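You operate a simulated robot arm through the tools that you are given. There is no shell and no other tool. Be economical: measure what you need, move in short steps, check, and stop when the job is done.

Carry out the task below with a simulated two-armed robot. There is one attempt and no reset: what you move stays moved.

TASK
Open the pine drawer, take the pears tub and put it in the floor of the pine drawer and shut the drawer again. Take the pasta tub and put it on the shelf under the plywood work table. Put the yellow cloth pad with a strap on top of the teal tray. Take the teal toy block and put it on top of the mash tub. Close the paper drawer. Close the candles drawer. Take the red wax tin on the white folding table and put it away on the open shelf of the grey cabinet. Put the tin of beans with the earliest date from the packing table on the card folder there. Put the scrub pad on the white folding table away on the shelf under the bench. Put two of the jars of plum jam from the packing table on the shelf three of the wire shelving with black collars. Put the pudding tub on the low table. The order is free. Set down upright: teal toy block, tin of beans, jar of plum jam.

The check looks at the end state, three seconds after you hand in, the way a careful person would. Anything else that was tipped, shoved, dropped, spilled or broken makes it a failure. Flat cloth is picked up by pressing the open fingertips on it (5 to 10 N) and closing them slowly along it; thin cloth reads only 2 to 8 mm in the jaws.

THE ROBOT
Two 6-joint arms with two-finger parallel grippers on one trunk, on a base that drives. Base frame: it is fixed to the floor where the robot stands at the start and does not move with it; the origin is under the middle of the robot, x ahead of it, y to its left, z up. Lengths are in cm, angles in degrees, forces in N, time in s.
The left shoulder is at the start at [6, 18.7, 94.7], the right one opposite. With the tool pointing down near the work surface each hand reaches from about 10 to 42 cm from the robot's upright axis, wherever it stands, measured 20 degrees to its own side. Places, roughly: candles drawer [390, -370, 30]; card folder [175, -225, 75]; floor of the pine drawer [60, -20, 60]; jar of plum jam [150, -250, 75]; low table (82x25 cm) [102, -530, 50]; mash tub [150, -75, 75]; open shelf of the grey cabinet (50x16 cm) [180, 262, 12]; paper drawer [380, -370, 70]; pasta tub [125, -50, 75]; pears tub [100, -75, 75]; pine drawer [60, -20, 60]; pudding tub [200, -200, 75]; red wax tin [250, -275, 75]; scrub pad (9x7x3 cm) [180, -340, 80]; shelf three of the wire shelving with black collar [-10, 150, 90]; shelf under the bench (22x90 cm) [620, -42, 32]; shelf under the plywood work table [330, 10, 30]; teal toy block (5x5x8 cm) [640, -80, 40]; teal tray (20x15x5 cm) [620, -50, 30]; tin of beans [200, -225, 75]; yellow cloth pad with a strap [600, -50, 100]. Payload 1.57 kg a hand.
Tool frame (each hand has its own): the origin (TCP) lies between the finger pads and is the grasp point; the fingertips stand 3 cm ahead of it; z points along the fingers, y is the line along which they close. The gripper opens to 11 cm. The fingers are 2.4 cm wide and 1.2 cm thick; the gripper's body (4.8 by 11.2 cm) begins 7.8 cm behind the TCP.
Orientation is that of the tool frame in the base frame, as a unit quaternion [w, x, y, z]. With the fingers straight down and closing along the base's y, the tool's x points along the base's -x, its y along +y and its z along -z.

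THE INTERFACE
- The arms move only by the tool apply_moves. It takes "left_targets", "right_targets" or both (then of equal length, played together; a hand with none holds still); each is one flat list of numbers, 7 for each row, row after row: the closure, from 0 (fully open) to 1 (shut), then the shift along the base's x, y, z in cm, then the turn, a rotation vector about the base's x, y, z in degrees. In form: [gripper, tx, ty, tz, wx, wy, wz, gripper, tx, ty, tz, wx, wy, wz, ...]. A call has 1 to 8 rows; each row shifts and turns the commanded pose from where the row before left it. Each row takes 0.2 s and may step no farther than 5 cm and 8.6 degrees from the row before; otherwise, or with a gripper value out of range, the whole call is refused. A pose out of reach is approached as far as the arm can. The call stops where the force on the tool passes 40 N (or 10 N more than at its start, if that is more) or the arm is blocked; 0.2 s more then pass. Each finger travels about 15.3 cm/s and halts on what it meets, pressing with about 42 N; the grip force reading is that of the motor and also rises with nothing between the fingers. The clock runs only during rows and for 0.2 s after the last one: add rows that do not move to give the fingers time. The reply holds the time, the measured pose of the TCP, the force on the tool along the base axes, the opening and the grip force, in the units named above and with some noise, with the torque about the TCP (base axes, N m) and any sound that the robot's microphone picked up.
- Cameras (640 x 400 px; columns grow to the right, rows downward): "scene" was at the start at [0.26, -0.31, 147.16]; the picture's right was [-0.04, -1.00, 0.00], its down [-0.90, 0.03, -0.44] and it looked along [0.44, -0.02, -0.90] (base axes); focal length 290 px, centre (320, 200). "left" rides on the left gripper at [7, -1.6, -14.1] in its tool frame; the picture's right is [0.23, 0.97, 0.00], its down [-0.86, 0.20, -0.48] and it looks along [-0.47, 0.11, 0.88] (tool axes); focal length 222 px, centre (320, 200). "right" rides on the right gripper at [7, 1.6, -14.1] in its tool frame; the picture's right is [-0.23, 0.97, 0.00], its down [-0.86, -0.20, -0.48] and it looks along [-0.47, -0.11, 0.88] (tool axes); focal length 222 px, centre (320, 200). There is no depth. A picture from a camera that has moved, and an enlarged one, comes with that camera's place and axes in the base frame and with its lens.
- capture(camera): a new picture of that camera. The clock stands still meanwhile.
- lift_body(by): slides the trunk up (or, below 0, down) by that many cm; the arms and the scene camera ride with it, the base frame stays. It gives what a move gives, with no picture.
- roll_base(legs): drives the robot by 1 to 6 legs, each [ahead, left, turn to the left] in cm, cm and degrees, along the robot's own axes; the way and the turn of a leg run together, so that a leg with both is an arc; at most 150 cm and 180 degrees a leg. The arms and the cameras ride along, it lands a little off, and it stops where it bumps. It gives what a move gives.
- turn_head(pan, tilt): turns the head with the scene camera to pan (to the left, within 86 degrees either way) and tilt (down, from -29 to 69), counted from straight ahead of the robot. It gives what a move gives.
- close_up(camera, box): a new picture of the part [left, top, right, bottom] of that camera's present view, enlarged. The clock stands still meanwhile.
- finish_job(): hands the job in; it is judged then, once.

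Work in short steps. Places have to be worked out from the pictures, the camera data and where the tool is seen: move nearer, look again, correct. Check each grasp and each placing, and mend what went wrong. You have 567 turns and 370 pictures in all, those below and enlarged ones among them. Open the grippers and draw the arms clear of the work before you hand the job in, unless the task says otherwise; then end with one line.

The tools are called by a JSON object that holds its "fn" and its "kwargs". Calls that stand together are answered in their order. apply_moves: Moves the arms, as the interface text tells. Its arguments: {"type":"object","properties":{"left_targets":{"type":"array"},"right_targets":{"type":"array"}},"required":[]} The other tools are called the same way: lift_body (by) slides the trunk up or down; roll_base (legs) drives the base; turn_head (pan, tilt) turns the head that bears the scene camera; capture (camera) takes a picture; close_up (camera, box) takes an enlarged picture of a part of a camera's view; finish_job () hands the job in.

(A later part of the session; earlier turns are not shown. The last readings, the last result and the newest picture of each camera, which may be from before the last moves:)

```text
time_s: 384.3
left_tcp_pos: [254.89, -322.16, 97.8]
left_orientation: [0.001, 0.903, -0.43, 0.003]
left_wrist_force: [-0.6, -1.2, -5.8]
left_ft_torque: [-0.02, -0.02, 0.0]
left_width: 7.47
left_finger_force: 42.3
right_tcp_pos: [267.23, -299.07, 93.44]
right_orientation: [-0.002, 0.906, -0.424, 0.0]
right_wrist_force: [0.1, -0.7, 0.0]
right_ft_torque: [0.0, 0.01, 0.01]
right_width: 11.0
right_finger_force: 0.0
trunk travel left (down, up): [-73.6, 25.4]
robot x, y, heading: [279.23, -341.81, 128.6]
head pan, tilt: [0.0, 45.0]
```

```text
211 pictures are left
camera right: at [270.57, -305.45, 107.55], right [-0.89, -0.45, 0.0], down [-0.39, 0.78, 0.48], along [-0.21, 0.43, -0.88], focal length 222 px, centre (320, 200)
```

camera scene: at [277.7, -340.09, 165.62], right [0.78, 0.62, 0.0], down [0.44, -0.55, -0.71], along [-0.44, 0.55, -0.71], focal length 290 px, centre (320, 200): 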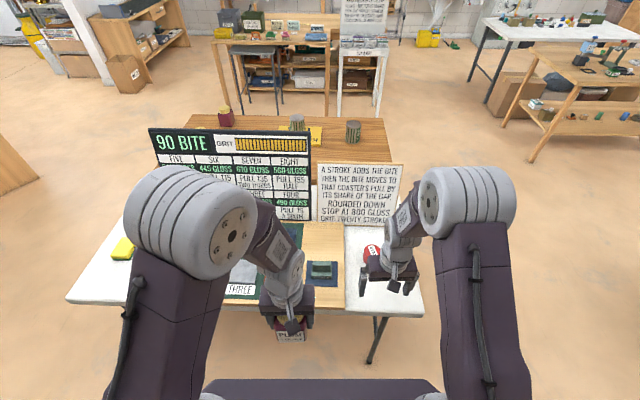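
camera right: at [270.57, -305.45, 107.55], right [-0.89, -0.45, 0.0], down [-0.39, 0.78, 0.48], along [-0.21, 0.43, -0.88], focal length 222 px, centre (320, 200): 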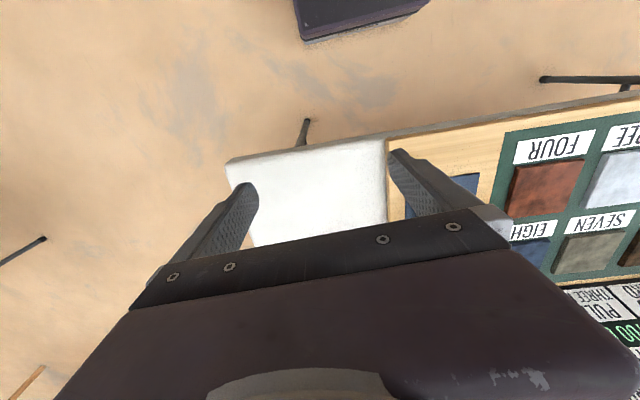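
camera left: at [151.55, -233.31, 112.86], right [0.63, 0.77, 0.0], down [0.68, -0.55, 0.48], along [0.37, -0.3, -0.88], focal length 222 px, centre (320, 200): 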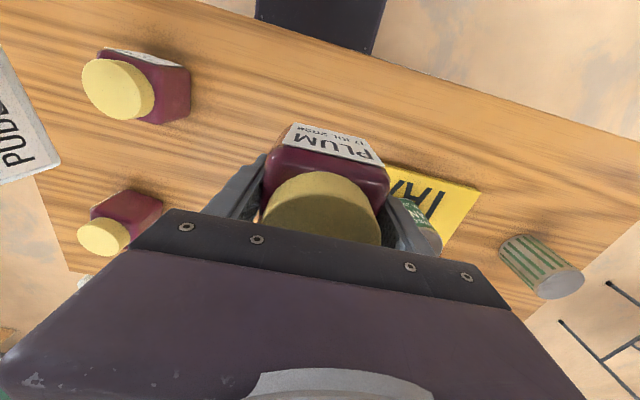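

Ahead 13 cm, then move the right hand over the tin.

{"fn": "roll_base", "kwargs": {"legs": [[13, 0, 0]]}}

{"fn": "apply_moves", "kwargs": {"right_targets": [0, -1, 1.9, 0, 0, 0, 0, 0, -1, 1.9, 0, 0, 0, 0, 0, -1, 1.9, 0, 0, 0, 0]}}

{"fn": "capture", "kwargs": {"camera": "right"}}

```text
time_s: 385.6
left_tcp_pos: [246.86, -312.15, 97.81]
left_orientation: [0.001, 0.903, -0.43, 0.001]
left_wrist_force: [0.6, 0.0, -5.9]
left_ft_torque: [0.01, -0.01, 0.02]
left_width: 7.49
left_finger_force: 41.8
right_tcp_pos: [259.2, -289.04, 93.4]
right_orientation: [-0.001, 0.906, -0.424, -0.001]
right_wrist_force: [-0.5, 0.0, -0.3]
right_ft_torque: [0.05, -0.02, -0.03]
right_width: 11.01
right_finger_force: 0.0
trunk travel left (down, up): [-73.6, 25.4]
robot x, y, heading: [270.91, -331.2, 128.5]
head pan, tilt: [0.0, 45.0]
```

```text
time_s: 386.4
left_tcp_pos: [246.7, -312.06, 97.67]
left_orientation: [0.001, 0.904, -0.428, 0.002]
left_wrist_force: [0.5, -0.4, -6.0]
left_ft_torque: [-0.04, 0.01, 0.0]
left_width: 7.52
left_finger_force: 41.6
right_tcp_pos: [256.25, -283.24, 93.38]
right_orientation: [-0.002, 0.905, -0.425, -0.001]
right_wrist_force: [0.0, -0.9, -0.2]
right_ft_torque: [-0.02, -0.01, -0.03]
right_width: 10.98
right_finger_force: 0.1
trunk travel left (down, up): [-73.6, 25.4]
robot x, y, heading: [270.98, -331.95, 128.7]
head pan, tilt: [0.0, 45.0]
```

```text
210 pictures are left
camera right: at [259.5, -289.59, 107.6], right [-0.89, -0.45, 0.0], down [-0.39, 0.78, 0.48], along [-0.21, 0.43, -0.88], focal length 222 px, centre (320, 200)
```

right: 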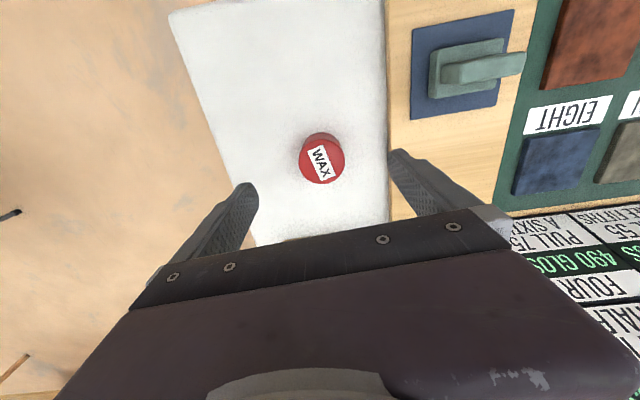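

Tin centre ≈ [255.1,-281.1]. Shift and descend to TCP 79.

{"fn": "apply_moves", "kwargs": {"right_targets": [0, -0.6, 1.1, -3, 0, 0, 0, 0, -0.5, 1, -4, 0, 0, 0, 0, 0, 0, -4, 0, 0, 0, 0, 0, 0, -3.2, 0, 0, 0]}}

{"fn": "capture", "kwargs": {"camera": "right"}}

```text
time_s: 387.4
left_tcp_pos: [246.71, -312.0, 97.66]
left_orientation: [0.001, 0.903, -0.429, 0.002]
left_wrist_force: [-0.7, 0.2, -5.7]
left_ft_torque: [-0.02, 0.0, 0.04]
left_width: 7.5
left_finger_force: 41.5
right_tcp_pos: [255.13, -281.09, 79.03]
right_orientation: [-0.001, 0.905, -0.424, -0.001]
right_wrist_force: [0.7, -0.2, 0.9]
right_ft_torque: [0.01, -0.02, 0.01]
right_width: 11.01
right_finger_force: 0.0
trunk travel left (down, up): [-73.6, 25.4]
robot x, y, heading: [270.87, -331.53, 128.4]
head pan, tilt: [0.0, 45.0]
```

```text
209 pictures are left
camera right: at [258.36, -287.46, 93.28], right [-0.89, -0.45, 0.0], down [-0.39, 0.78, 0.48], along [-0.21, 0.43, -0.88], focal length 222 px, centre (320, 200)
```

right: 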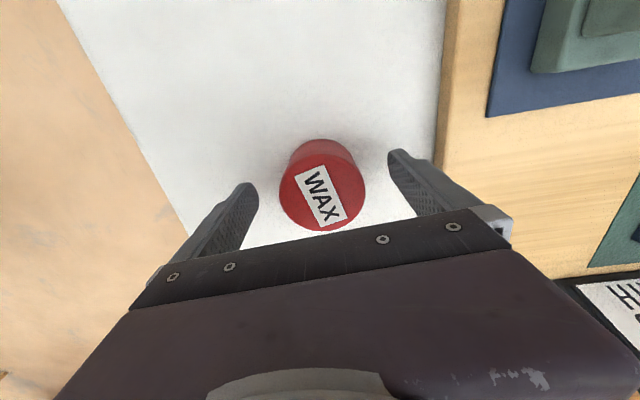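

Centred. Lower 0.6 and close.

{"fn": "apply_moves", "kwargs": {"right_targets": [0, 0, 0.2, -0.6, 0, 0, 0, 0.5, 0, 0, 0, 0, 0, 0, 1, 0, 0, 0, 0, 0, 0, 1, 0, 0, 0, 0, 0, 0]}}

{"fn": "apply_moves", "kwargs": {"right_targets": [1, 0, 0, 3, 0, 0, 0, 1, 0, 0, 4, 0, 0, 0, 1, 0, 0, 4, 0, 0, 0, 1, 0, 0, 4, 0, 0, 0]}}

{"fn": "capture", "kwargs": {"camera": "right"}}

```text
time_s: 388.4
left_tcp_pos: [246.76, -312.1, 97.71]
left_orientation: [0.0, 0.903, -0.43, 0.003]
left_wrist_force: [-1.2, 0.1, -5.2]
left_ft_torque: [-0.04, -0.01, 0.01]
left_width: 7.49
left_finger_force: 41.9
right_tcp_pos: [255.11, -280.92, 78.54]
right_orientation: [-0.001, 0.906, -0.424, 0.0]
right_wrist_force: [-0.4, 0.1, 0.3]
right_ft_torque: [0.0, 0.05, 0.0]
right_width: 6.25
right_finger_force: 41.9
trunk travel left (down, up): [-73.6, 25.4]
robot x, y, heading: [270.57, -331.52, 128.7]
head pan, tilt: [0.0, 45.0]
```

```text
time_s: 389.4
left_tcp_pos: [246.85, -312.04, 97.69]
left_orientation: [0.0, 0.904, -0.429, 0.003]
left_wrist_force: [0.4, 0.7, -6.1]
left_ft_torque: [0.02, 0.01, 0.0]
left_width: 7.48
left_finger_force: 42.0
right_tcp_pos: [255.13, -280.92, 93.61]
right_orientation: [-0.001, 0.905, -0.424, -0.001]
right_wrist_force: [0.3, 0.9, -0.7]
right_ft_torque: [-0.01, -0.02, 0.01]
right_width: 6.2
right_finger_force: 41.8
trunk travel left (down, up): [-73.6, 25.4]
robot x, y, heading: [270.74, -331.74, 128.4]
head pan, tilt: [0.0, 45.0]
```

```text
208 pictures are left
camera right: at [258.31, -287.33, 107.85], right [-0.89, -0.45, 0.0], down [-0.39, 0.78, 0.48], along [-0.21, 0.43, -0.88], focal length 222 px, centre (320, 200)
```

right: 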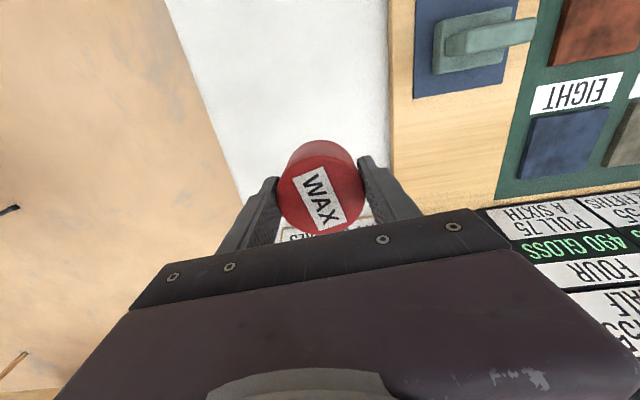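

Tin held. Now head for the wire shelving: back out, round the white table's left end, northward.

{"fn": "roll_base", "kwargs": {"legs": [[-20, 0, 0], [0, -70, 0], [0, 0, -38.5], [104, 43, 0], [110, 60, 0]]}}

{"fn": "turn_head", "kwargs": {"pan": 0, "tilt": 25}}

{"fn": "capture", "kwargs": {"camera": "scene"}}

```text
time_s: 407.6
left_tcp_pos: [224.51, -59.72, 97.66]
left_orientation: [0.001, 0.713, -0.701, 0.002]
left_wrist_force: [1.1, -0.2, -5.7]
left_ft_torque: [-0.01, -0.07, 0.03]
left_width: 7.48
left_finger_force: 42.0
right_tcp_pos: [250.29, -40.25, 93.63]
right_orientation: [-0.001, 0.716, -0.698, 0.001]
right_wrist_force: [0.5, 0.2, -1.1]
right_ft_torque: [0.03, -0.01, 0.0]
right_width: 6.19
right_finger_force: 41.8
trunk travel left (down, up): [-73.6, 25.4]
robot x, y, heading: [231.17, -89.88, 90.3]
head pan, tilt: [0.0, 45.0]
```

```text
time_s: 408.4
left_tcp_pos: [224.53, -59.69, 97.7]
left_orientation: [0.002, 0.713, -0.701, 0.002]
left_wrist_force: [-0.1, 0.1, -5.1]
left_ft_torque: [-0.02, 0.01, -0.01]
left_width: 7.46
left_finger_force: 42.4
right_tcp_pos: [250.28, -40.21, 93.61]
right_orientation: [-0.001, 0.717, -0.698, 0.0]
right_wrist_force: [0.3, -1.5, -1.1]
right_ft_torque: [-0.04, 0.01, 0.0]
right_width: 6.2
right_finger_force: 42.3
trunk travel left (down, up): [-73.6, 25.4]
robot x, y, heading: [231.24, -90.01, 90.2]
head pan, tilt: [0.0, 25.0]
```

```text
207 pictures are left
camera scene: at [231.37, -86.67, 168.67], right [1.0, 0.01, 0.0], down [0.0, -0.42, -0.91], along [0.0, 0.91, -0.42], focal length 290 px, centre (320, 200)
```

scene: 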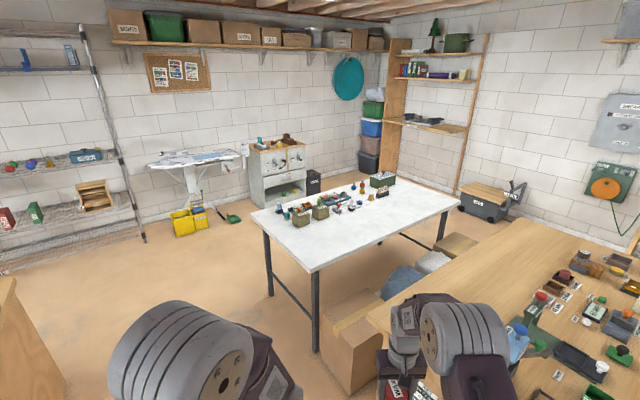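

I see the grey cabinet (with low open shelf) past the white table; deliver the wax tin there first.

{"fn": "roll_base", "kwargs": {"legs": [[80, 51, 0], [100, 55, 0], [75, -35, 0], [0, 0, 45]]}}

{"fn": "turn_head", "kwargs": {"pan": -25, "tilt": 35}}

{"fn": "capture", "kwargs": {"camera": "scene"}}

```text
time_s: 425.0
left_tcp_pos: [133.36, 185.47, 97.74]
left_orientation: [0.001, 0.93, -0.367, 0.003]
left_wrist_force: [-0.8, 0.3, -5.8]
left_ft_torque: [-0.04, 0.0, 0.01]
left_width: 7.47
left_finger_force: 42.4
right_tcp_pos: [137.1, 217.54, 93.55]
right_orientation: [-0.001, 0.933, -0.361, 0.0]
right_wrist_force: [0.4, 0.1, -1.0]
right_ft_torque: [-0.03, 0.0, 0.02]
right_width: 6.14
right_finger_force: 41.5
trunk travel left (down, up): [-73.6, 25.4]
robot x, y, heading: [159.73, 169.76, 136.6]
head pan, tilt: [0.0, 25.0]
```

```text
time_s: 425.9
left_tcp_pos: [133.29, 185.57, 97.72]
left_orientation: [0.001, 0.931, -0.366, 0.002]
left_wrist_force: [0.0, -0.5, -6.8]
left_ft_torque: [-0.02, -0.04, 0.0]
left_width: 7.49
left_finger_force: 42.1
right_tcp_pos: [137.28, 217.57, 93.51]
right_orientation: [-0.001, 0.933, -0.361, 0.0]
right_wrist_force: [-0.4, 0.0, -0.7]
right_ft_torque: [0.01, -0.02, 0.02]
right_width: 6.15
right_finger_force: 42.3
trunk travel left (down, up): [-73.6, 25.4]
robot x, y, heading: [160.1, 169.32, 136.7]
head pan, tilt: [-25.0, 35.0]
```

```text
206 pictures are left
camera scene: at [161.04, 173.56, 167.11], right [0.93, 0.37, 0.0], down [0.21, -0.53, -0.82], along [-0.3, 0.76, -0.57], focal length 290 px, centre (320, 200)
```

scene: 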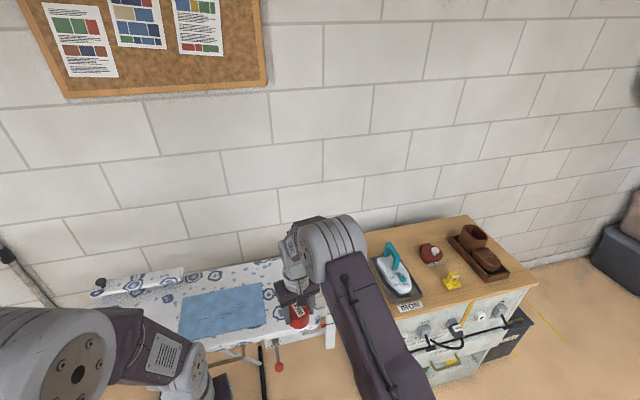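

The cabinet's front faces heading ~-49°; I back off, slide right and face it (131°), then look at the open shelf from lower.

{"fn": "roll_base", "kwargs": {"legs": [[-22, 0, 0], [0, -60, 0], [0, 0, -6]]}}

{"fn": "turn_head", "kwargs": {"pan": 0, "tilt": 40}}

{"fn": "lift_body", "kwargs": {"by": -30}}

{"fn": "capture", "kwargs": {"camera": "scene"}}

```text
time_s: 431.1
left_tcp_pos: [191.35, 215.86, 97.66]
left_orientation: [0.0, 0.912, -0.411, 0.003]
left_wrist_force: [-1.0, 0.3, -5.5]
left_ft_torque: [-0.06, -0.06, -0.03]
left_width: 7.48
left_finger_force: 42.3
right_tcp_pos: [198.39, 247.43, 93.72]
right_orientation: [-0.001, 0.914, -0.406, 0.0]
right_wrist_force: [0.9, 0.3, -1.4]
right_ft_torque: [-0.04, 0.01, -0.01]
right_width: 6.12
right_finger_force: 42.6
trunk travel left (down, up): [-73.6, 25.4]
robot x, y, heading: [216.17, 197.67, 131.1]
head pan, tilt: [-25.0, 35.0]
```

```text
time_s: 431.9
left_tcp_pos: [191.27, 215.87, 97.83]
left_orientation: [0.001, 0.912, -0.41, 0.002]
left_wrist_force: [-0.4, -0.2, -5.9]
left_ft_torque: [-0.02, -0.02, 0.0]
left_width: 7.5
left_finger_force: 42.0
right_tcp_pos: [198.31, 247.43, 93.65]
right_orientation: [-0.001, 0.914, -0.406, -0.001]
right_wrist_force: [-0.2, -0.7, -0.7]
right_ft_torque: [0.03, -0.02, 0.0]
right_width: 6.12
right_finger_force: 41.8
trunk travel left (down, up): [-73.6, 25.4]
robot x, y, heading: [216.37, 197.22, 130.7]
head pan, tilt: [0.0, 40.0]
```

```text
time_s: 434.9
left_tcp_pos: [191.37, 215.86, 67.71]
left_orientation: [0.001, 0.912, -0.41, 0.002]
left_wrist_force: [-0.4, -0.1, -6.2]
left_ft_torque: [0.0, -0.02, 0.01]
left_width: 7.47
left_finger_force: 42.1
right_tcp_pos: [198.36, 247.38, 63.56]
right_orientation: [-0.001, 0.914, -0.406, 0.0]
right_wrist_force: [0.2, 1.2, -0.5]
right_ft_torque: [0.0, -0.02, -0.01]
right_width: 6.09
right_finger_force: 41.8
trunk travel left (down, up): [-43.6, 55.4]
robot x, y, heading: [216.18, 197.25, 130.9]
head pan, tilt: [0.0, 40.0]
```

```text
205 pictures are left
camera scene: at [214.65, 199.24, 136.35], right [0.76, 0.66, 0.0], down [0.42, -0.49, -0.77], along [-0.5, 0.58, -0.64], focal length 290 px, centre (320, 200)
```

scene: 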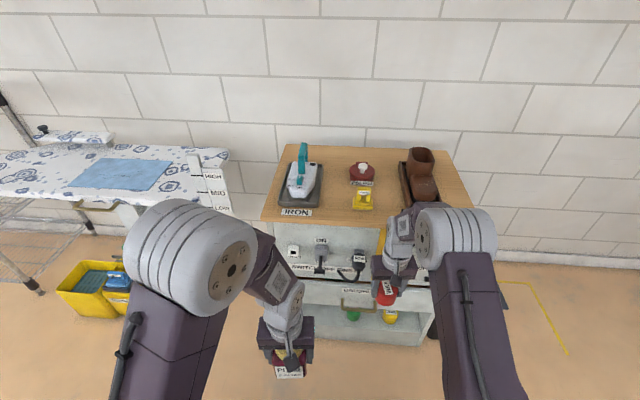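

Aligned to the cabinet. Close-up of the open shelf.

{"fn": "close_up", "kwargs": {"camera": "scene", "box": [240, 200, 480, 350]}}

{"fn": "capture", "kwargs": {"camera": "left"}}

```text
2.67 times, centred on (360, 275) of scene
camera zoom: at [214.65, 199.24, 136.35], right [0.76, 0.66, 0.0], down [0.42, -0.49, -0.77], along [-0.5, 0.58, -0.64], focal length 774 px, centre (213, 0)
```

zoom: 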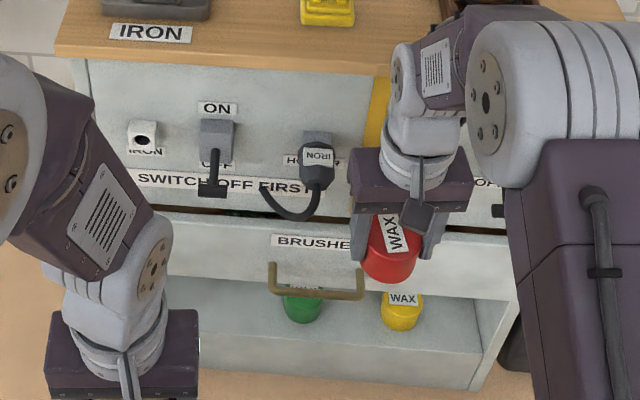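

```text
203 pictures are left
camera left: at [197.08, 211.81, 81.78], right [-0.58, -0.82, 0.0], down [-0.72, 0.51, 0.47], along [-0.39, 0.27, -0.88], focal length 222 px, centre (320, 200)
```

left: 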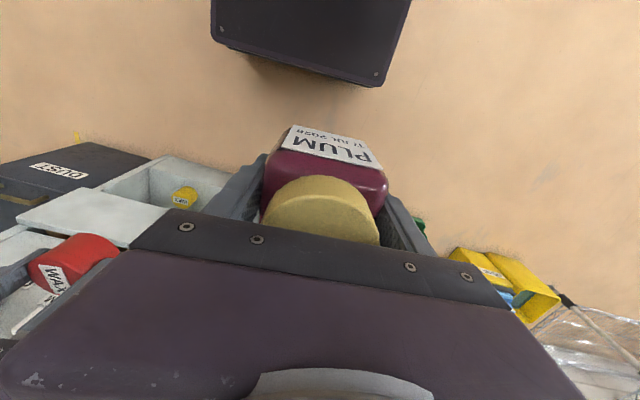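

The open shelf is a low bay under the BRUSHES drawer holding green and yellow tins. I'll place the red tin left of the green one with the hand pitched 40°. First retract the right hand and lower the trunk.

{"fn": "apply_moves", "kwargs": {"right_targets": [1, 2.6, -3, 0, 0, 0, 0, 1, 2.6, -3, 0, 0, 0, 0, 1, 2.6, -3, 0, 0, 0, 0, 1, 1.3, -1.5, 0, 0, 0, 0]}}

{"fn": "lift_body", "kwargs": {"by": -35}}

{"fn": "apply_moves", "kwargs": {"right_targets": [1, 0, 0, 0, 6.04, 5.25, 0, 1, 0, 0, 0, 6.04, 5.25, 0, 1, 0, 0, 0, 6.04, 5.25, 0, 1, -1, 1.2, 0, 6.04, 5.25, 0, 1, -1, 1.2, 0, 6.04, 5.25, 0]}}

{"fn": "capture", "kwargs": {"camera": "right"}}

```text
time_s: 435.9
left_tcp_pos: [191.34, 215.88, 67.73]
left_orientation: [0.002, 0.912, -0.41, 0.002]
left_wrist_force: [0.1, -0.1, -5.7]
left_ft_torque: [-0.02, -0.02, -0.02]
left_width: 7.51
left_finger_force: 41.7
right_tcp_pos: [207.34, 237.05, 63.71]
right_orientation: [-0.002, 0.914, -0.406, -0.002]
right_wrist_force: [0.1, -0.4, -0.8]
right_ft_torque: [0.03, 0.01, 0.05]
right_width: 6.08
right_finger_force: 41.8
trunk travel left (down, up): [-43.6, 55.4]
robot x, y, heading: [216.23, 197.26, 130.8]
head pan, tilt: [0.0, 40.0]
```

```text
time_s: 439.4
left_tcp_pos: [191.37, 215.84, 32.74]
left_orientation: [0.001, 0.912, -0.41, 0.002]
left_wrist_force: [1.3, -0.3, -5.1]
left_ft_torque: [-0.03, -0.03, 0.0]
left_width: 7.49
left_finger_force: 41.8
right_tcp_pos: [207.34, 237.04, 28.53]
right_orientation: [0.0, 0.914, -0.406, -0.001]
right_wrist_force: [1.1, 0.0, -2.0]
right_ft_torque: [-0.01, 0.01, 0.0]
right_width: 6.05
right_finger_force: 42.3
trunk travel left (down, up): [-8.6, 90.4]
robot x, y, heading: [216.42, 197.15, 130.7]
head pan, tilt: [0.0, 40.0]
```

```text
time_s: 440.6
left_tcp_pos: [191.35, 215.9, 32.68]
left_orientation: [0.001, 0.912, -0.41, 0.002]
left_wrist_force: [-0.1, 0.2, -4.9]
left_ft_torque: [-0.04, 0.01, 0.04]
left_width: 7.48
left_finger_force: 42.3
right_tcp_pos: [203.74, 241.73, 28.25]
right_orientation: [-0.145, 0.859, -0.381, -0.309]
right_wrist_force: [0.6, 0.9, -0.7]
right_ft_torque: [0.03, -0.04, 0.02]
right_width: 6.04
right_finger_force: 41.5
right hand out of reach, approached as far as the arm can: row 3, 4, 5
trunk travel left (down, up): [-8.6, 90.4]
robot x, y, heading: [216.3, 197.32, 131.1]
head pan, tilt: [0.0, 40.0]
```

```text
202 pictures are left
camera right: at [211.97, 229.9, 34.81], right [-0.84, -0.52, 0.13], down [-0.09, 0.39, 0.92], along [-0.53, 0.76, -0.37], focal length 222 px, centre (320, 200)
```

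right: 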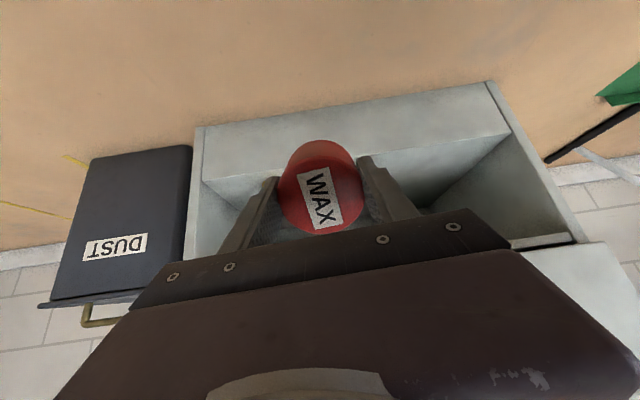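

I can see the bay. Shift base left 16, lower the hand to z≈20, then drive ahead 17.

{"fn": "roll_base", "kwargs": {"legs": [[0, 16, 0]]}}

{"fn": "apply_moves", "kwargs": {"right_targets": [1, -1, 1.2, -3, 0, 0, 0, 1, -1, 1.2, -3, 0, 0, 0, 1, 0, 0, -2, 0, 0, 0, 1, 0, 0, 0, 0, 0, 0]}}

{"fn": "capture", "kwargs": {"camera": "right"}}

```text
time_s: 442.0
left_tcp_pos: [179.67, 205.62, 32.73]
left_orientation: [0.001, 0.912, -0.411, 0.002]
left_wrist_force: [0.7, 0.1, -6.6]
left_ft_torque: [-0.02, -0.04, -0.01]
left_width: 7.47
left_finger_force: 41.6
right_tcp_pos: [191.87, 231.45, 28.36]
right_orientation: [-0.145, 0.859, -0.383, -0.308]
right_wrist_force: [-0.4, -0.2, -1.3]
right_ft_torque: [-0.04, 0.02, 0.02]
right_width: 6.03
right_finger_force: 42.7
trunk travel left (down, up): [-8.6, 90.4]
robot x, y, heading: [204.06, 187.23, 130.7]
head pan, tilt: [0.0, 40.0]
```

```text
time_s: 443.0
left_tcp_pos: [179.67, 205.62, 32.73]
left_orientation: [0.002, 0.912, -0.411, 0.003]
left_wrist_force: [0.1, -0.3, -6.4]
left_ft_torque: [-0.04, -0.02, -0.01]
left_width: 7.51
left_finger_force: 42.0
right_tcp_pos: [189.5, 234.24, 20.58]
right_orientation: [-0.145, 0.859, -0.384, -0.305]
right_wrist_force: [-0.3, 0.4, -1.6]
right_ft_torque: [-0.02, -0.04, 0.02]
right_width: 6.03
right_finger_force: 41.7
right hand out of reach, approached as far as the arm can: row 3
trunk travel left (down, up): [-8.6, 90.4]
robot x, y, heading: [204.68, 187.47, 130.6]
head pan, tilt: [0.0, 40.0]
```

```text
201 pictures are left
camera right: at [197.85, 222.4, 27.09], right [-0.85, -0.52, 0.13], down [-0.1, 0.39, 0.92], along [-0.52, 0.76, -0.38], focal length 222 px, centre (320, 200)
```

right: 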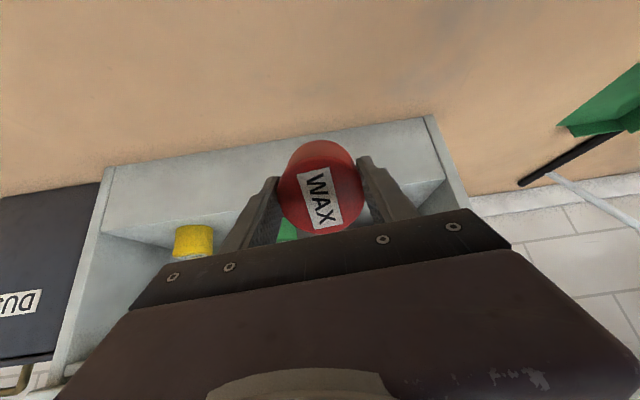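

Shift 2 cm further left and drive ahead 15, then look.

{"fn": "apply_moves", "kwargs": {"right_targets": [1, -1.5, -1.3, 0, 0, 0, 0, 1, 0, 0, 0, 0, 0, 0]}}

{"fn": "roll_base", "kwargs": {"legs": [[14, 0, 0]]}}

{"fn": "capture", "kwargs": {"camera": "right"}}

{"fn": "capture", "kwargs": {"camera": "scene"}}

```text
time_s: 443.6
left_tcp_pos: [179.62, 205.7, 32.8]
left_orientation: [0.001, 0.911, -0.411, 0.002]
left_wrist_force: [0.6, 0.3, -6.3]
left_ft_torque: [-0.03, -0.01, -0.01]
left_width: 7.46
left_finger_force: 41.9
right_tcp_pos: [187.95, 232.9, 20.59]
right_orientation: [-0.145, 0.859, -0.384, -0.305]
right_wrist_force: [-0.4, 0.4, -0.3]
right_ft_torque: [-0.03, -0.02, 0.0]
right_width: 6.03
right_finger_force: 42.2
trunk travel left (down, up): [-8.6, 90.4]
robot x, y, heading: [204.14, 187.35, 130.6]
head pan, tilt: [0.0, 40.0]
```

```text
time_s: 444.9
left_tcp_pos: [170.65, 216.26, 32.74]
left_orientation: [0.001, 0.911, -0.412, 0.002]
left_wrist_force: [-0.4, 1.0, -5.8]
left_ft_torque: [-0.01, 0.0, 0.03]
left_width: 7.51
left_finger_force: 41.7
right_tcp_pos: [178.92, 243.54, 20.7]
right_orientation: [-0.144, 0.86, -0.384, -0.305]
right_wrist_force: [-0.1, 0.4, -0.9]
right_ft_torque: [0.0, 0.0, 0.0]
right_width: 6.0
right_finger_force: 41.6
trunk travel left (down, up): [-8.6, 90.4]
robot x, y, heading: [195.02, 197.73, 130.7]
head pan, tilt: [0.0, 40.0]
```

```text
200 pictures are left
camera right: at [187.22, 231.64, 27.15], right [-0.85, -0.52, 0.13], down [-0.1, 0.39, 0.92], along [-0.52, 0.76, -0.38], focal length 222 px, centre (320, 200)
```

right: 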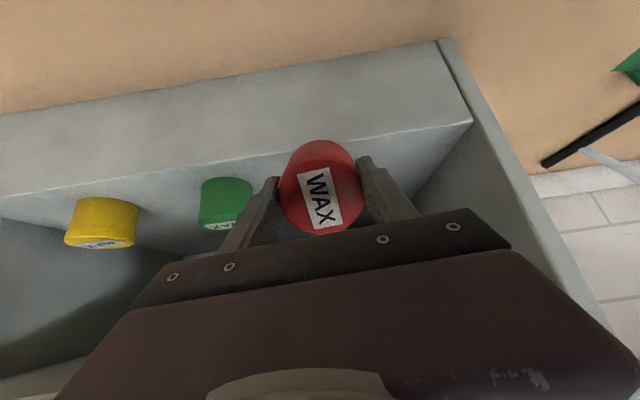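

```text
199 pictures are left
camera scene: at [193.72, 199.57, 101.35], right [0.76, 0.65, 0.0], down [0.42, -0.49, -0.77], along [-0.5, 0.58, -0.64], focal length 290 px, centre (320, 200)
```

scene: 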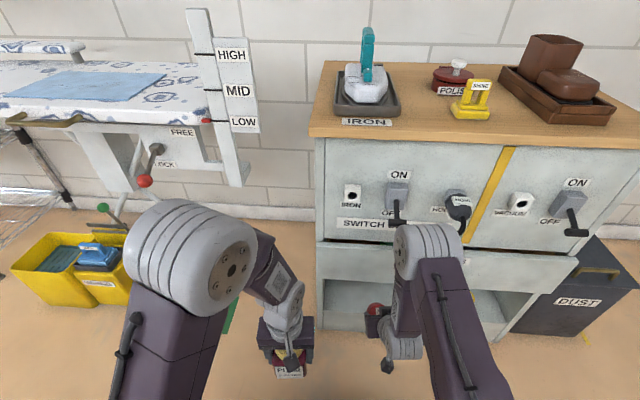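

Move 6.5 cm in with the arm.

{"fn": "apply_moves", "kwargs": {"right_targets": [1, -1.4, 1.65, 0, 0, 0, 0, 1, -1.4, 1.65, 0, 0, 0, 0, 1, -1.4, 1.65, 0, 0, 0, 0, 1, 0, 0, -1, 0, 0, 0]}}

{"fn": "capture", "kwargs": {"camera": "right"}}

```text
time_s: 445.9
left_tcp_pos: [170.56, 216.34, 32.69]
left_orientation: [0.001, 0.911, -0.412, 0.002]
left_wrist_force: [0.0, -0.3, -7.1]
left_ft_torque: [-0.02, -0.03, 0.04]
left_width: 7.5
left_finger_force: 41.9
right_tcp_pos: [174.65, 248.48, 19.78]
right_orientation: [-0.145, 0.859, -0.384, -0.306]
right_wrist_force: [0.2, 0.2, -1.0]
right_ft_torque: [-0.01, -0.03, -0.04]
right_width: 5.99
right_finger_force: 42.0
trunk travel left (down, up): [-8.6, 90.4]
robot x, y, heading: [195.4, 197.93, 130.8]
head pan, tilt: [0.0, 40.0]
```

```text
198 pictures are left
camera right: at [182.98, 236.62, 26.23], right [-0.85, -0.52, 0.13], down [-0.1, 0.39, 0.92], along [-0.52, 0.76, -0.38], focal length 222 px, centre (320, 200)
```

right: 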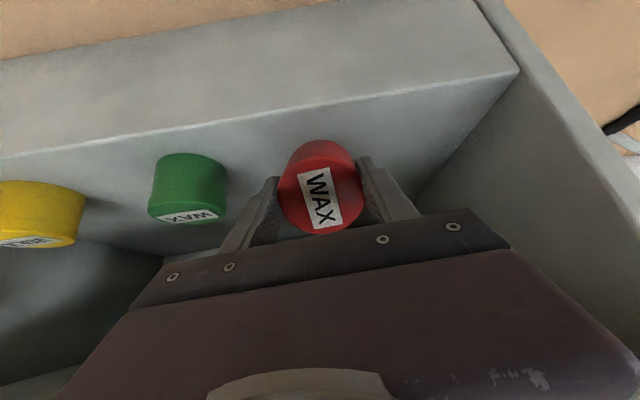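

Inside the bay, clear of the green tin. Lower gently to contact.

{"fn": "apply_moves", "kwargs": {"right_targets": [1, 0, 0, -0.8, 0, 0, 0, 1, 0, 0, -0.8, 0, 0, 0, 1, 0, 0, -0.5, 0, 0, 0]}}

{"fn": "apply_moves", "kwargs": {"right_targets": [1, 0, 0, -0.5, 0, 0, 0, 1, 0, 0, -0.5, 0, 0, 0]}}

{"fn": "capture", "kwargs": {"camera": "right"}}

```text
time_s: 446.7
left_tcp_pos: [170.56, 216.15, 32.74]
left_orientation: [0.001, 0.911, -0.412, 0.002]
left_wrist_force: [0.0, -0.3, -6.3]
left_ft_torque: [-0.05, -0.01, -0.01]
left_width: 7.48
left_finger_force: 42.1
right_tcp_pos: [174.54, 248.72, 18.37]
right_orientation: [-0.148, 0.857, -0.382, -0.313]
right_wrist_force: [3.3, -4.0, 21.6]
right_ft_torque: [0.03, -0.03, 0.0]
right_width: 6.0
right_finger_force: 41.8
trunk travel left (down, up): [-8.6, 90.4]
robot x, y, heading: [195.06, 197.61, 130.7]
head pan, tilt: [0.0, 40.0]
stopped in row 3 (right hand): the force on the tool passed its limit (the readings are from after the stop); the commanded pose is now the measured one
```

```text
time_s: 447.0
left_tcp_pos: [170.66, 216.21, 32.65]
left_orientation: [0.001, 0.911, -0.412, 0.003]
left_wrist_force: [-0.2, -0.8, -6.1]
left_ft_torque: [0.0, -0.01, 0.0]
left_width: 7.47
left_finger_force: 42.3
right_tcp_pos: [174.44, 248.95, 18.33]
right_orientation: [-0.15, 0.855, -0.382, -0.317]
right_wrist_force: [1.7, -1.7, 20.3]
right_ft_torque: [0.04, -0.01, 0.0]
right_width: 6.02
right_finger_force: 42.6
trunk travel left (down, up): [-8.6, 90.4]
robot x, y, heading: [195.2, 197.81, 130.5]
head pan, tilt: [0.0, 40.0]
stopped in row 1 (right hand): the force on the tool passed its limit (the readings are from after the stop); the commanded pose is now the measured one
```

```text
197 pictures are left
camera right: at [182.75, 236.93, 24.54], right [-0.84, -0.52, 0.14], down [-0.08, 0.37, 0.92], along [-0.53, 0.77, -0.36], focal length 222 px, centre (320, 200)
```

right: 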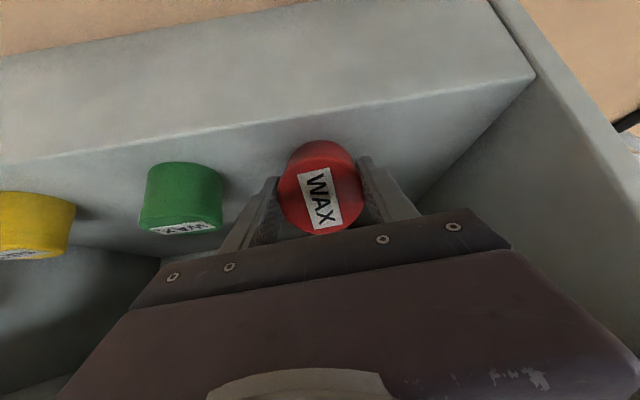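

Contact. Release slowly so the tin settles on its base.

{"fn": "apply_moves", "kwargs": {"right_targets": [0.42, 0, 0, 0, 0, 0, 0, 0.36, 0, 0, 0, 0, 0, 0, 0.2, 0, 0, 0, 0, 0, 0, 0.1, 0, 0, 0, 0, 0, 0]}}

{"fn": "capture", "kwargs": {"camera": "right"}}

```text
time_s: 448.0
left_tcp_pos: [170.51, 216.12, 32.76]
left_orientation: [0.001, 0.911, -0.413, 0.003]
left_wrist_force: [0.8, -0.2, -5.2]
left_ft_torque: [-0.02, -0.04, -0.01]
left_width: 7.47
left_finger_force: 42.4
right_tcp_pos: [174.49, 248.72, 18.0]
right_orientation: [-0.147, 0.857, -0.383, -0.312]
right_wrist_force: [0.0, 0.5, 0.0]
right_ft_torque: [0.01, 0.03, -0.02]
right_width: 9.91
right_finger_force: 0.0
trunk travel left (down, up): [-8.6, 90.4]
robot x, y, heading: [195.42, 197.43, 130.6]
head pan, tilt: [0.0, 40.0]
```

```text
196 pictures are left
camera right: at [182.83, 236.85, 24.34], right [-0.84, -0.52, 0.13], down [-0.09, 0.38, 0.92], along [-0.53, 0.77, -0.36], focal length 222 px, centre (320, 200)
```

right: 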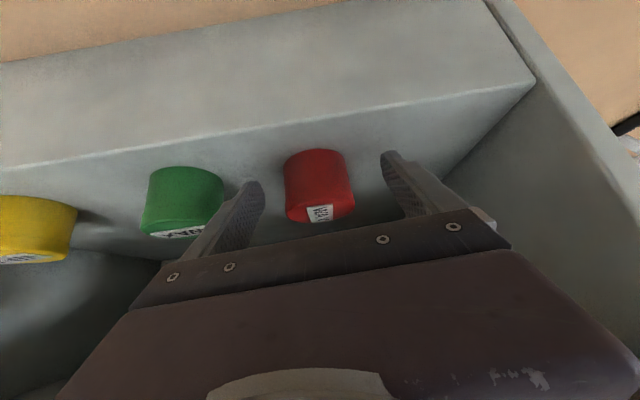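

Red tin stands upright beside the green one. I back straight out with the base.

{"fn": "roll_base", "kwargs": {"legs": [[-25, 0, 0]]}}

{"fn": "apply_moves", "kwargs": {"right_targets": [0, 0, 0, 3, -6.04, -5.25, 0, 0, 0, 0, 3, -6.04, -5.25, 0, 0, 0, 0, 3, -6.04, -5.25, 0, 0, 0, 0, 3, -6.04, -5.25, 0, 0, 0, 0, 3, -6.04, -5.25, 0]}}

{"fn": "close_up", "kwargs": {"camera": "scene", "box": [280, 150, 520, 300]}}

```text
time_s: 449.8
left_tcp_pos: [186.96, 197.08, 32.73]
left_orientation: [0.001, 0.911, -0.413, 0.003]
left_wrist_force: [-0.6, 0.2, -6.3]
left_ft_torque: [-0.02, 0.02, -0.01]
left_width: 7.48
left_finger_force: 41.3
right_tcp_pos: [190.91, 229.61, 18.09]
right_orientation: [-0.147, 0.857, -0.384, -0.312]
right_wrist_force: [0.3, 1.3, 0.1]
right_ft_torque: [-0.01, -0.04, 0.0]
right_width: 9.9
right_finger_force: 0.2
trunk travel left (down, up): [-8.6, 90.4]
robot x, y, heading: [211.76, 178.43, 130.3]
head pan, tilt: [0.0, 40.0]
```

```text
time_s: 451.0
left_tcp_pos: [187.02, 197.06, 32.66]
left_orientation: [0.002, 0.911, -0.412, 0.003]
left_wrist_force: [0.6, 0.5, -6.0]
left_ft_torque: [-0.02, -0.05, 0.01]
left_width: 7.49
left_finger_force: 42.3
right_tcp_pos: [190.98, 229.71, 32.85]
right_orientation: [-0.004, 0.913, -0.407, -0.002]
right_wrist_force: [0.0, 0.3, 0.7]
right_ft_torque: [-0.01, -0.01, 0.0]
right_width: 11.0
right_finger_force: 0.1
trunk travel left (down, up): [-8.6, 90.4]
robot x, y, heading: [211.75, 178.43, 130.8]
head pan, tilt: [0.0, 40.0]
```

```text
2.67 times, centred on (400, 225) of scene
camera zoom: at [210.19, 180.39, 101.35], right [0.76, 0.65, 0.0], down [0.42, -0.49, -0.77], along [-0.5, 0.58, -0.64], focal length 774 px, centre (107, 133)
```

zoom: 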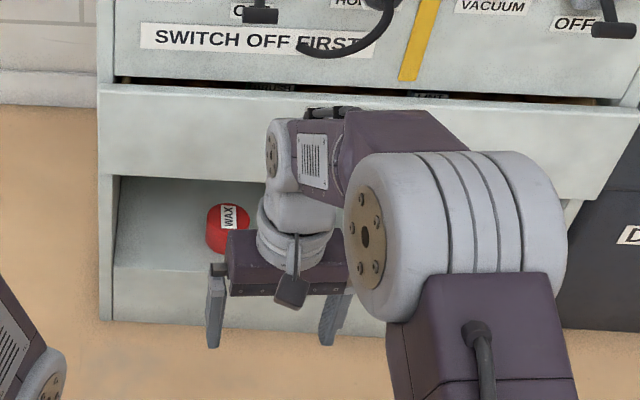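

Wax tin done. Raise the trunk and drive over to the wire shelving.

{"fn": "lift_body", "kwargs": {"by": 40}}

{"fn": "lift_body", "kwargs": {"by": 35}}

{"fn": "roll_base", "kwargs": {"legs": [[0, 74, 0], [34, 98, 0], [0, 0, 8]]}}

{"fn": "turn_head", "kwargs": {"pan": 0, "tilt": 25}}

{"fn": "capture", "kwargs": {"camera": "scene"}}

```text
time_s: 454.9
left_tcp_pos: [187.02, 197.1, 72.72]
left_orientation: [0.003, 0.911, -0.412, 0.003]
left_wrist_force: [0.4, 0.5, -6.2]
left_ft_torque: [-0.03, -0.02, 0.0]
left_width: 7.49
left_finger_force: 42.1
right_tcp_pos: [191.06, 229.7, 72.89]
right_orientation: [-0.005, 0.913, -0.408, -0.002]
right_wrist_force: [-0.4, 0.2, -0.8]
right_ft_torque: [0.01, -0.01, 0.0]
right_width: 11.01
right_finger_force: 0.1
trunk travel left (down, up): [-48.6, 50.4]
robot x, y, heading: [211.9, 178.23, 130.6]
head pan, tilt: [0.0, 40.0]
```

```text
time_s: 458.3
left_tcp_pos: [187.13, 197.14, 107.72]
left_orientation: [0.001, 0.912, -0.411, 0.003]
left_wrist_force: [0.5, 0.3, -5.5]
left_ft_torque: [-0.06, -0.02, 0.01]
left_width: 7.47
left_finger_force: 42.4
right_tcp_pos: [191.0, 229.68, 107.89]
right_orientation: [-0.004, 0.913, -0.408, -0.002]
right_wrist_force: [-0.2, -0.6, -0.3]
right_ft_torque: [0.0, 0.02, 0.05]
right_width: 10.99
right_finger_force: 0.1
trunk travel left (down, up): [-83.6, 15.4]
robot x, y, heading: [211.49, 178.42, 130.7]
head pan, tilt: [0.0, 40.0]
```

```text
time_s: 467.8
left_tcp_pos: [33.14, 110.16, 107.72]
left_orientation: [0.002, 0.936, -0.351, 0.003]
left_wrist_force: [0.6, 0.6, -7.1]
left_ft_torque: [-0.04, -0.06, 0.0]
left_width: 7.45
left_finger_force: 42.1
right_tcp_pos: [32.59, 143.03, 107.85]
right_orientation: [-0.003, 0.938, -0.346, -0.002]
right_wrist_force: [0.0, -0.2, -0.2]
right_ft_torque: [-0.02, 0.02, 0.01]
right_width: 10.99
right_finger_force: 0.1
trunk travel left (down, up): [-83.6, 15.4]
robot x, y, heading: [60.36, 95.14, 138.4]
head pan, tilt: [0.0, 40.0]
```

```text
time_s: 468.5
left_tcp_pos: [33.03, 109.98, 107.63]
left_orientation: [0.002, 0.936, -0.351, 0.003]
left_wrist_force: [-0.1, 0.1, -6.4]
left_ft_torque: [0.02, -0.07, -0.01]
left_width: 7.46
left_finger_force: 41.9
right_tcp_pos: [32.61, 142.78, 107.88]
right_orientation: [-0.004, 0.939, -0.345, -0.002]
right_wrist_force: [0.3, -1.2, -0.1]
right_ft_torque: [-0.01, -0.02, 0.02]
right_width: 11.0
right_finger_force: 0.0
trunk travel left (down, up): [-83.6, 15.4]
robot x, y, heading: [60.07, 95.24, 138.2]
head pan, tilt: [0.0, 25.0]
```

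```text
194 pictures are left
camera scene: at [57.59, 97.01, 178.67], right [0.67, 0.75, 0.0], down [0.32, -0.28, -0.91], along [-0.68, 0.6, -0.42], focal length 290 px, centre (320, 200)
```

scene: 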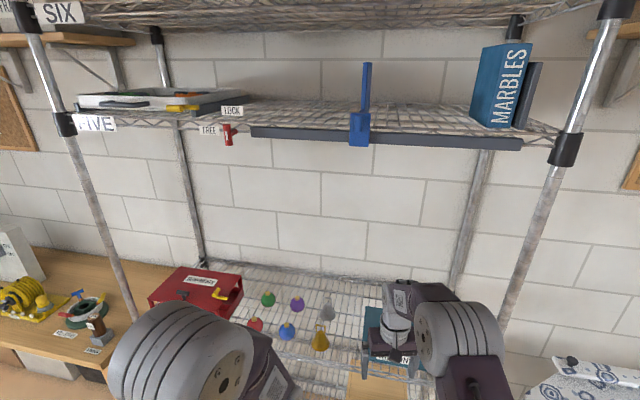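

Several shelves; I check the labels of the lower ones carefully.

{"fn": "turn_head", "kwargs": {"pan": 20, "tilt": 45}}

{"fn": "capture", "kwargs": {"camera": "scene"}}

{"fn": "capture", "kwargs": {"camera": "left"}}

```text
time_s: 469.4
left_tcp_pos: [32.98, 109.97, 107.65]
left_orientation: [0.001, 0.937, -0.351, 0.004]
left_wrist_force: [-0.2, 0.8, -5.8]
left_ft_torque: [0.0, -0.02, 0.0]
left_width: 7.49
left_finger_force: 42.0
right_tcp_pos: [32.47, 142.74, 107.87]
right_orientation: [-0.003, 0.938, -0.346, -0.003]
right_wrist_force: [-0.4, -0.2, -0.7]
right_ft_torque: [-0.02, 0.0, 0.0]
right_width: 11.0
right_finger_force: 0.1
trunk travel left (down, up): [-83.6, 15.4]
robot x, y, heading: [59.83, 94.85, 138.7]
head pan, tilt: [20.0, 45.0]
```

```text
193 pictures are left
camera scene: at [56.99, 93.94, 175.63], right [0.37, 0.93, 0.0], down [0.66, -0.26, -0.71], along [-0.66, 0.26, -0.71], focal length 290 px, centre (320, 200)
```

scene: 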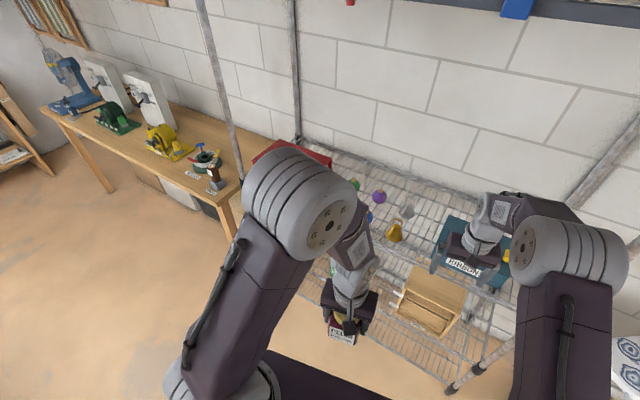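

```text
192 pictures are left
camera left: at [39.18, 106.79, 121.76], right [-0.47, -0.88, 0.0], down [-0.78, 0.41, 0.47], along [-0.42, 0.22, -0.88], focal length 222 px, centre (320, 200)
```

left: 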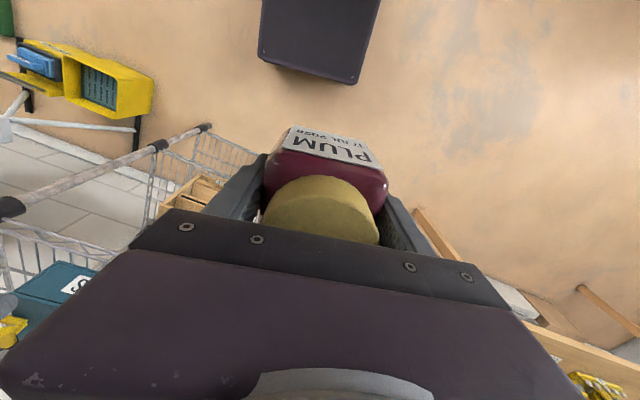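

Back up 40 cm to see the labels.

{"fn": "roll_base", "kwargs": {"legs": [[-45, 0, 0]]}}

{"fn": "turn_head", "kwargs": {"pan": 0, "tilt": 38}}

{"fn": "capture", "kwargs": {"camera": "scene"}}

```text
time_s: 472.1
left_tcp_pos: [66.1, 80.55, 107.64]
left_orientation: [0.002, 0.936, -0.352, 0.004]
left_wrist_force: [-0.7, 0.5, -6.1]
left_ft_torque: [-0.04, -0.01, -0.01]
left_width: 7.46
left_finger_force: 42.3
right_tcp_pos: [65.86, 113.38, 107.72]
right_orientation: [-0.003, 0.938, -0.347, -0.003]
right_wrist_force: [0.0, 0.2, -0.3]
right_ft_torque: [0.0, 0.01, 0.01]
right_width: 11.04
right_finger_force: 0.1
trunk travel left (down, up): [-83.6, 15.4]
robot x, y, heading: [93.44, 65.42, 138.4]
head pan, tilt: [20.0, 45.0]
```

```text
time_s: 472.9
left_tcp_pos: [66.27, 80.36, 107.72]
left_orientation: [0.001, 0.936, -0.352, 0.003]
left_wrist_force: [0.7, -0.4, -6.2]
left_ft_torque: [0.01, -0.02, 0.0]
left_width: 7.47
left_finger_force: 42.0
right_tcp_pos: [65.96, 113.23, 107.85]
right_orientation: [-0.004, 0.938, -0.347, -0.003]
right_wrist_force: [-0.4, -0.1, 0.6]
right_ft_torque: [-0.01, 0.02, 0.02]
right_width: 11.0
right_finger_force: 0.1
trunk travel left (down, up): [-83.6, 15.4]
robot x, y, heading: [93.16, 65.2, 138.3]
head pan, tilt: [0.0, 38.0]
```

```text
191 pictures are left
camera scene: at [91.38, 66.94, 176.65], right [0.67, 0.75, 0.0], down [0.46, -0.41, -0.79], along [-0.59, 0.53, -0.62], focal length 290 px, centre (320, 200)
```

scene: 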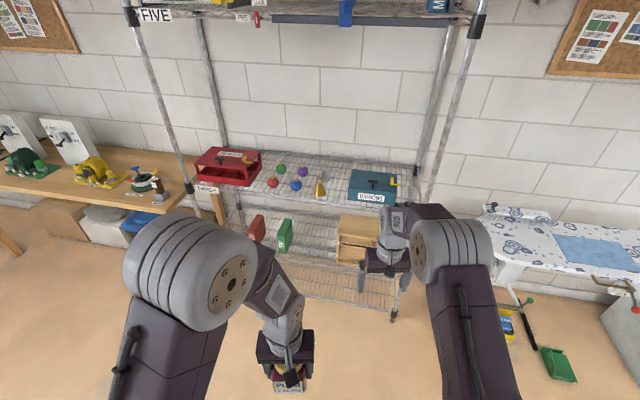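

Close-up of the THREE label and that shelf.

{"fn": "close_up", "kwargs": {"camera": "scene", "box": [160, 130, 440, 300]}}

```text
2.29 times, centred on (300, 215) of scene
camera zoom: at [91.38, 66.94, 176.65], right [0.67, 0.75, 0.0], down [0.46, -0.41, -0.79], along [-0.59, 0.53, -0.62], focal length 664 px, centre (366, 166)
```

zoom: 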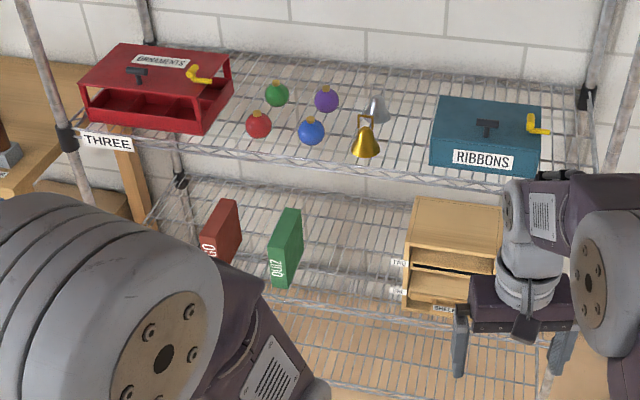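

Shelf THREE holds the red box, baubles, bells and RIBBONS; the clear spots are behind the baubles. Jar 1 target ≈ [-9,161]. I retract the right hand and drive to ~30 cm short of the final stance.

{"fn": "apply_moves", "kwargs": {"right_targets": [0, 3, -2.7, 0, 0, 0, 0, 0, 3, -2.7, 0, 0, 0, 0, 0, 3, -2.7, 0, 0, 0, 0, 0, 3, -2.7, 0, 0, 0, 0, 0, 3, -2.7, 0, 0, 0, 0, 0, 2, -1.8, 0, 0, 0, 0]}}

{"fn": "roll_base", "kwargs": {"legs": [[0, -15, 0], [70, 0, 0]]}}

{"fn": "turn_head", "kwargs": {"pan": 0, "tilt": 45}}

{"fn": "capture", "kwargs": {"camera": "scene"}}

```text
time_s: 474.3
left_tcp_pos: [66.37, 80.49, 107.7]
left_orientation: [0.002, 0.936, -0.353, 0.004]
left_wrist_force: [-0.9, 0.0, -5.7]
left_ft_torque: [-0.03, 0.0, 0.0]
left_width: 7.48
left_finger_force: 41.6
right_tcp_pos: [83.03, 97.83, 107.77]
right_orientation: [-0.004, 0.938, -0.346, -0.003]
right_wrist_force: [0.1, -0.4, 0.6]
right_ft_torque: [0.01, -0.02, 0.0]
right_width: 10.97
right_finger_force: 0.1
trunk travel left (down, up): [-83.6, 15.4]
robot x, y, heading: [93.36, 65.52, 138.1]
head pan, tilt: [0.0, 38.0]
```

```text
time_s: 479.1
left_tcp_pos: [25.05, 138.49, 107.75]
left_orientation: [0.001, 0.934, -0.357, 0.002]
left_wrist_force: [0.2, 0.5, -6.3]
left_ft_torque: [-0.01, -0.06, 0.01]
left_width: 7.47
left_finger_force: 42.3
right_tcp_pos: [42.03, 155.72, 107.81]
right_orientation: [-0.003, 0.936, -0.352, -0.003]
right_wrist_force: [-0.3, -0.2, 0.4]
right_ft_torque: [0.01, 0.0, 0.01]
right_width: 10.94
right_finger_force: 0.1
trunk travel left (down, up): [-83.6, 15.4]
robot x, y, heading: [51.61, 122.98, 137.8]
head pan, tilt: [0.0, 38.0]
```

```text
time_s: 479.8
left_tcp_pos: [24.9, 138.47, 107.72]
left_orientation: [0.002, 0.934, -0.357, 0.003]
left_wrist_force: [-0.8, 0.0, -6.3]
left_ft_torque: [-0.04, 0.01, 0.02]
left_width: 7.48
left_finger_force: 42.2
right_tcp_pos: [41.84, 155.75, 107.83]
right_orientation: [-0.003, 0.936, -0.351, -0.003]
right_wrist_force: [0.5, -0.3, -0.4]
right_ft_torque: [-0.04, 0.0, 0.02]
right_width: 11.0
right_finger_force: 0.2
trunk travel left (down, up): [-83.6, 15.4]
robot x, y, heading: [51.82, 122.79, 137.6]
head pan, tilt: [0.0, 45.0]
```

```text
189 pictures are left
camera scene: at [50.17, 124.48, 175.63], right [0.67, 0.74, 0.0], down [0.52, -0.48, -0.71], along [-0.52, 0.48, -0.71], focal length 290 px, centre (320, 200)
```

scene: 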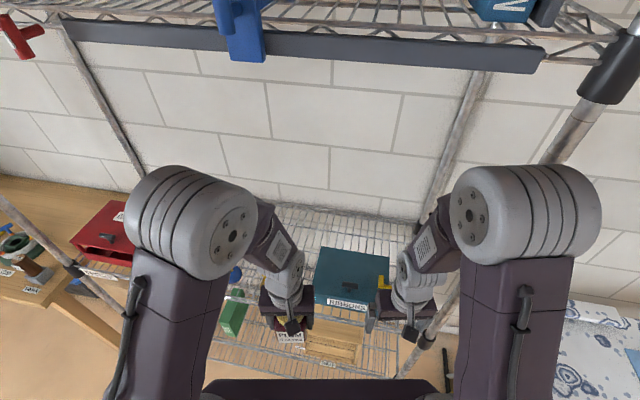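

Before advancing I lower the trunk 12 (elbow clearance under shelf five) and bring the left hand to l≈13, z≈113.

{"fn": "lift_body", "kwargs": {"by": -12}}

{"fn": "apply_moves", "kwargs": {"left_targets": [1, -1.1, -1.2, 4, 0, 0, 0, 1, -1.1, -1.2, 4, 0, 0, 0, 1, -1.1, -1.2, 4, 0, 0, 0, 1, -1.1, -1.2, 4, 0, 0, 0, 1, 0, 0, 1.5, 0, 0, 0]}}

{"fn": "capture", "kwargs": {"camera": "scene"}}

```text
time_s: 481.3
left_tcp_pos: [24.9, 138.51, 95.64]
left_orientation: [0.002, 0.934, -0.357, 0.003]
left_wrist_force: [-0.2, 0.1, -6.6]
left_ft_torque: [0.01, 0.0, 0.01]
left_width: 7.47
left_finger_force: 42.0
right_tcp_pos: [41.82, 155.79, 95.7]
right_orientation: [-0.004, 0.936, -0.352, -0.002]
right_wrist_force: [0.8, -0.3, 0.3]
right_ft_torque: [-0.02, -0.01, -0.01]
right_width: 11.01
right_finger_force: 0.0
trunk travel left (down, up): [-71.6, 27.4]
robot x, y, heading: [51.84, 123.24, 137.8]
head pan, tilt: [0.0, 45.0]
```

```text
time_s: 482.5
left_tcp_pos: [20.68, 133.83, 113.03]
left_orientation: [0.001, 0.934, -0.356, 0.004]
left_wrist_force: [0.2, 0.4, -6.5]
left_ft_torque: [-0.01, -0.05, 0.01]
left_width: 7.49
left_finger_force: 41.9
right_tcp_pos: [41.85, 155.71, 95.75]
right_orientation: [-0.003, 0.936, -0.352, -0.003]
right_wrist_force: [0.0, 0.0, -0.3]
right_ft_torque: [0.04, 0.02, -0.02]
right_width: 11.0
right_finger_force: 0.1
trunk travel left (down, up): [-71.6, 27.4]
robot x, y, heading: [51.98, 122.95, 137.6]
head pan, tilt: [0.0, 45.0]
```

```text
188 pictures are left
camera scene: at [50.21, 124.49, 163.62], right [0.67, 0.74, 0.0], down [0.52, -0.48, -0.71], along [-0.52, 0.48, -0.71], focal length 290 px, centre (320, 200)
```

scene: 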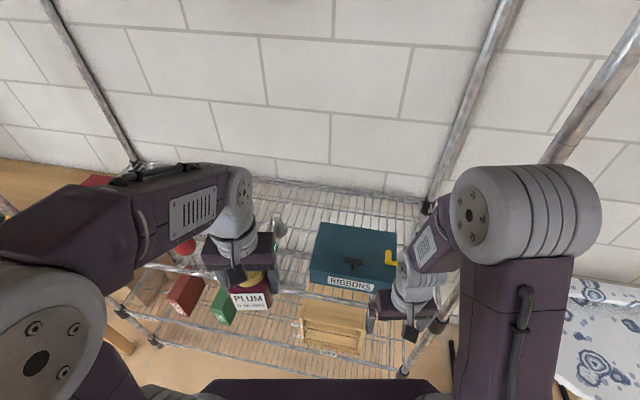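

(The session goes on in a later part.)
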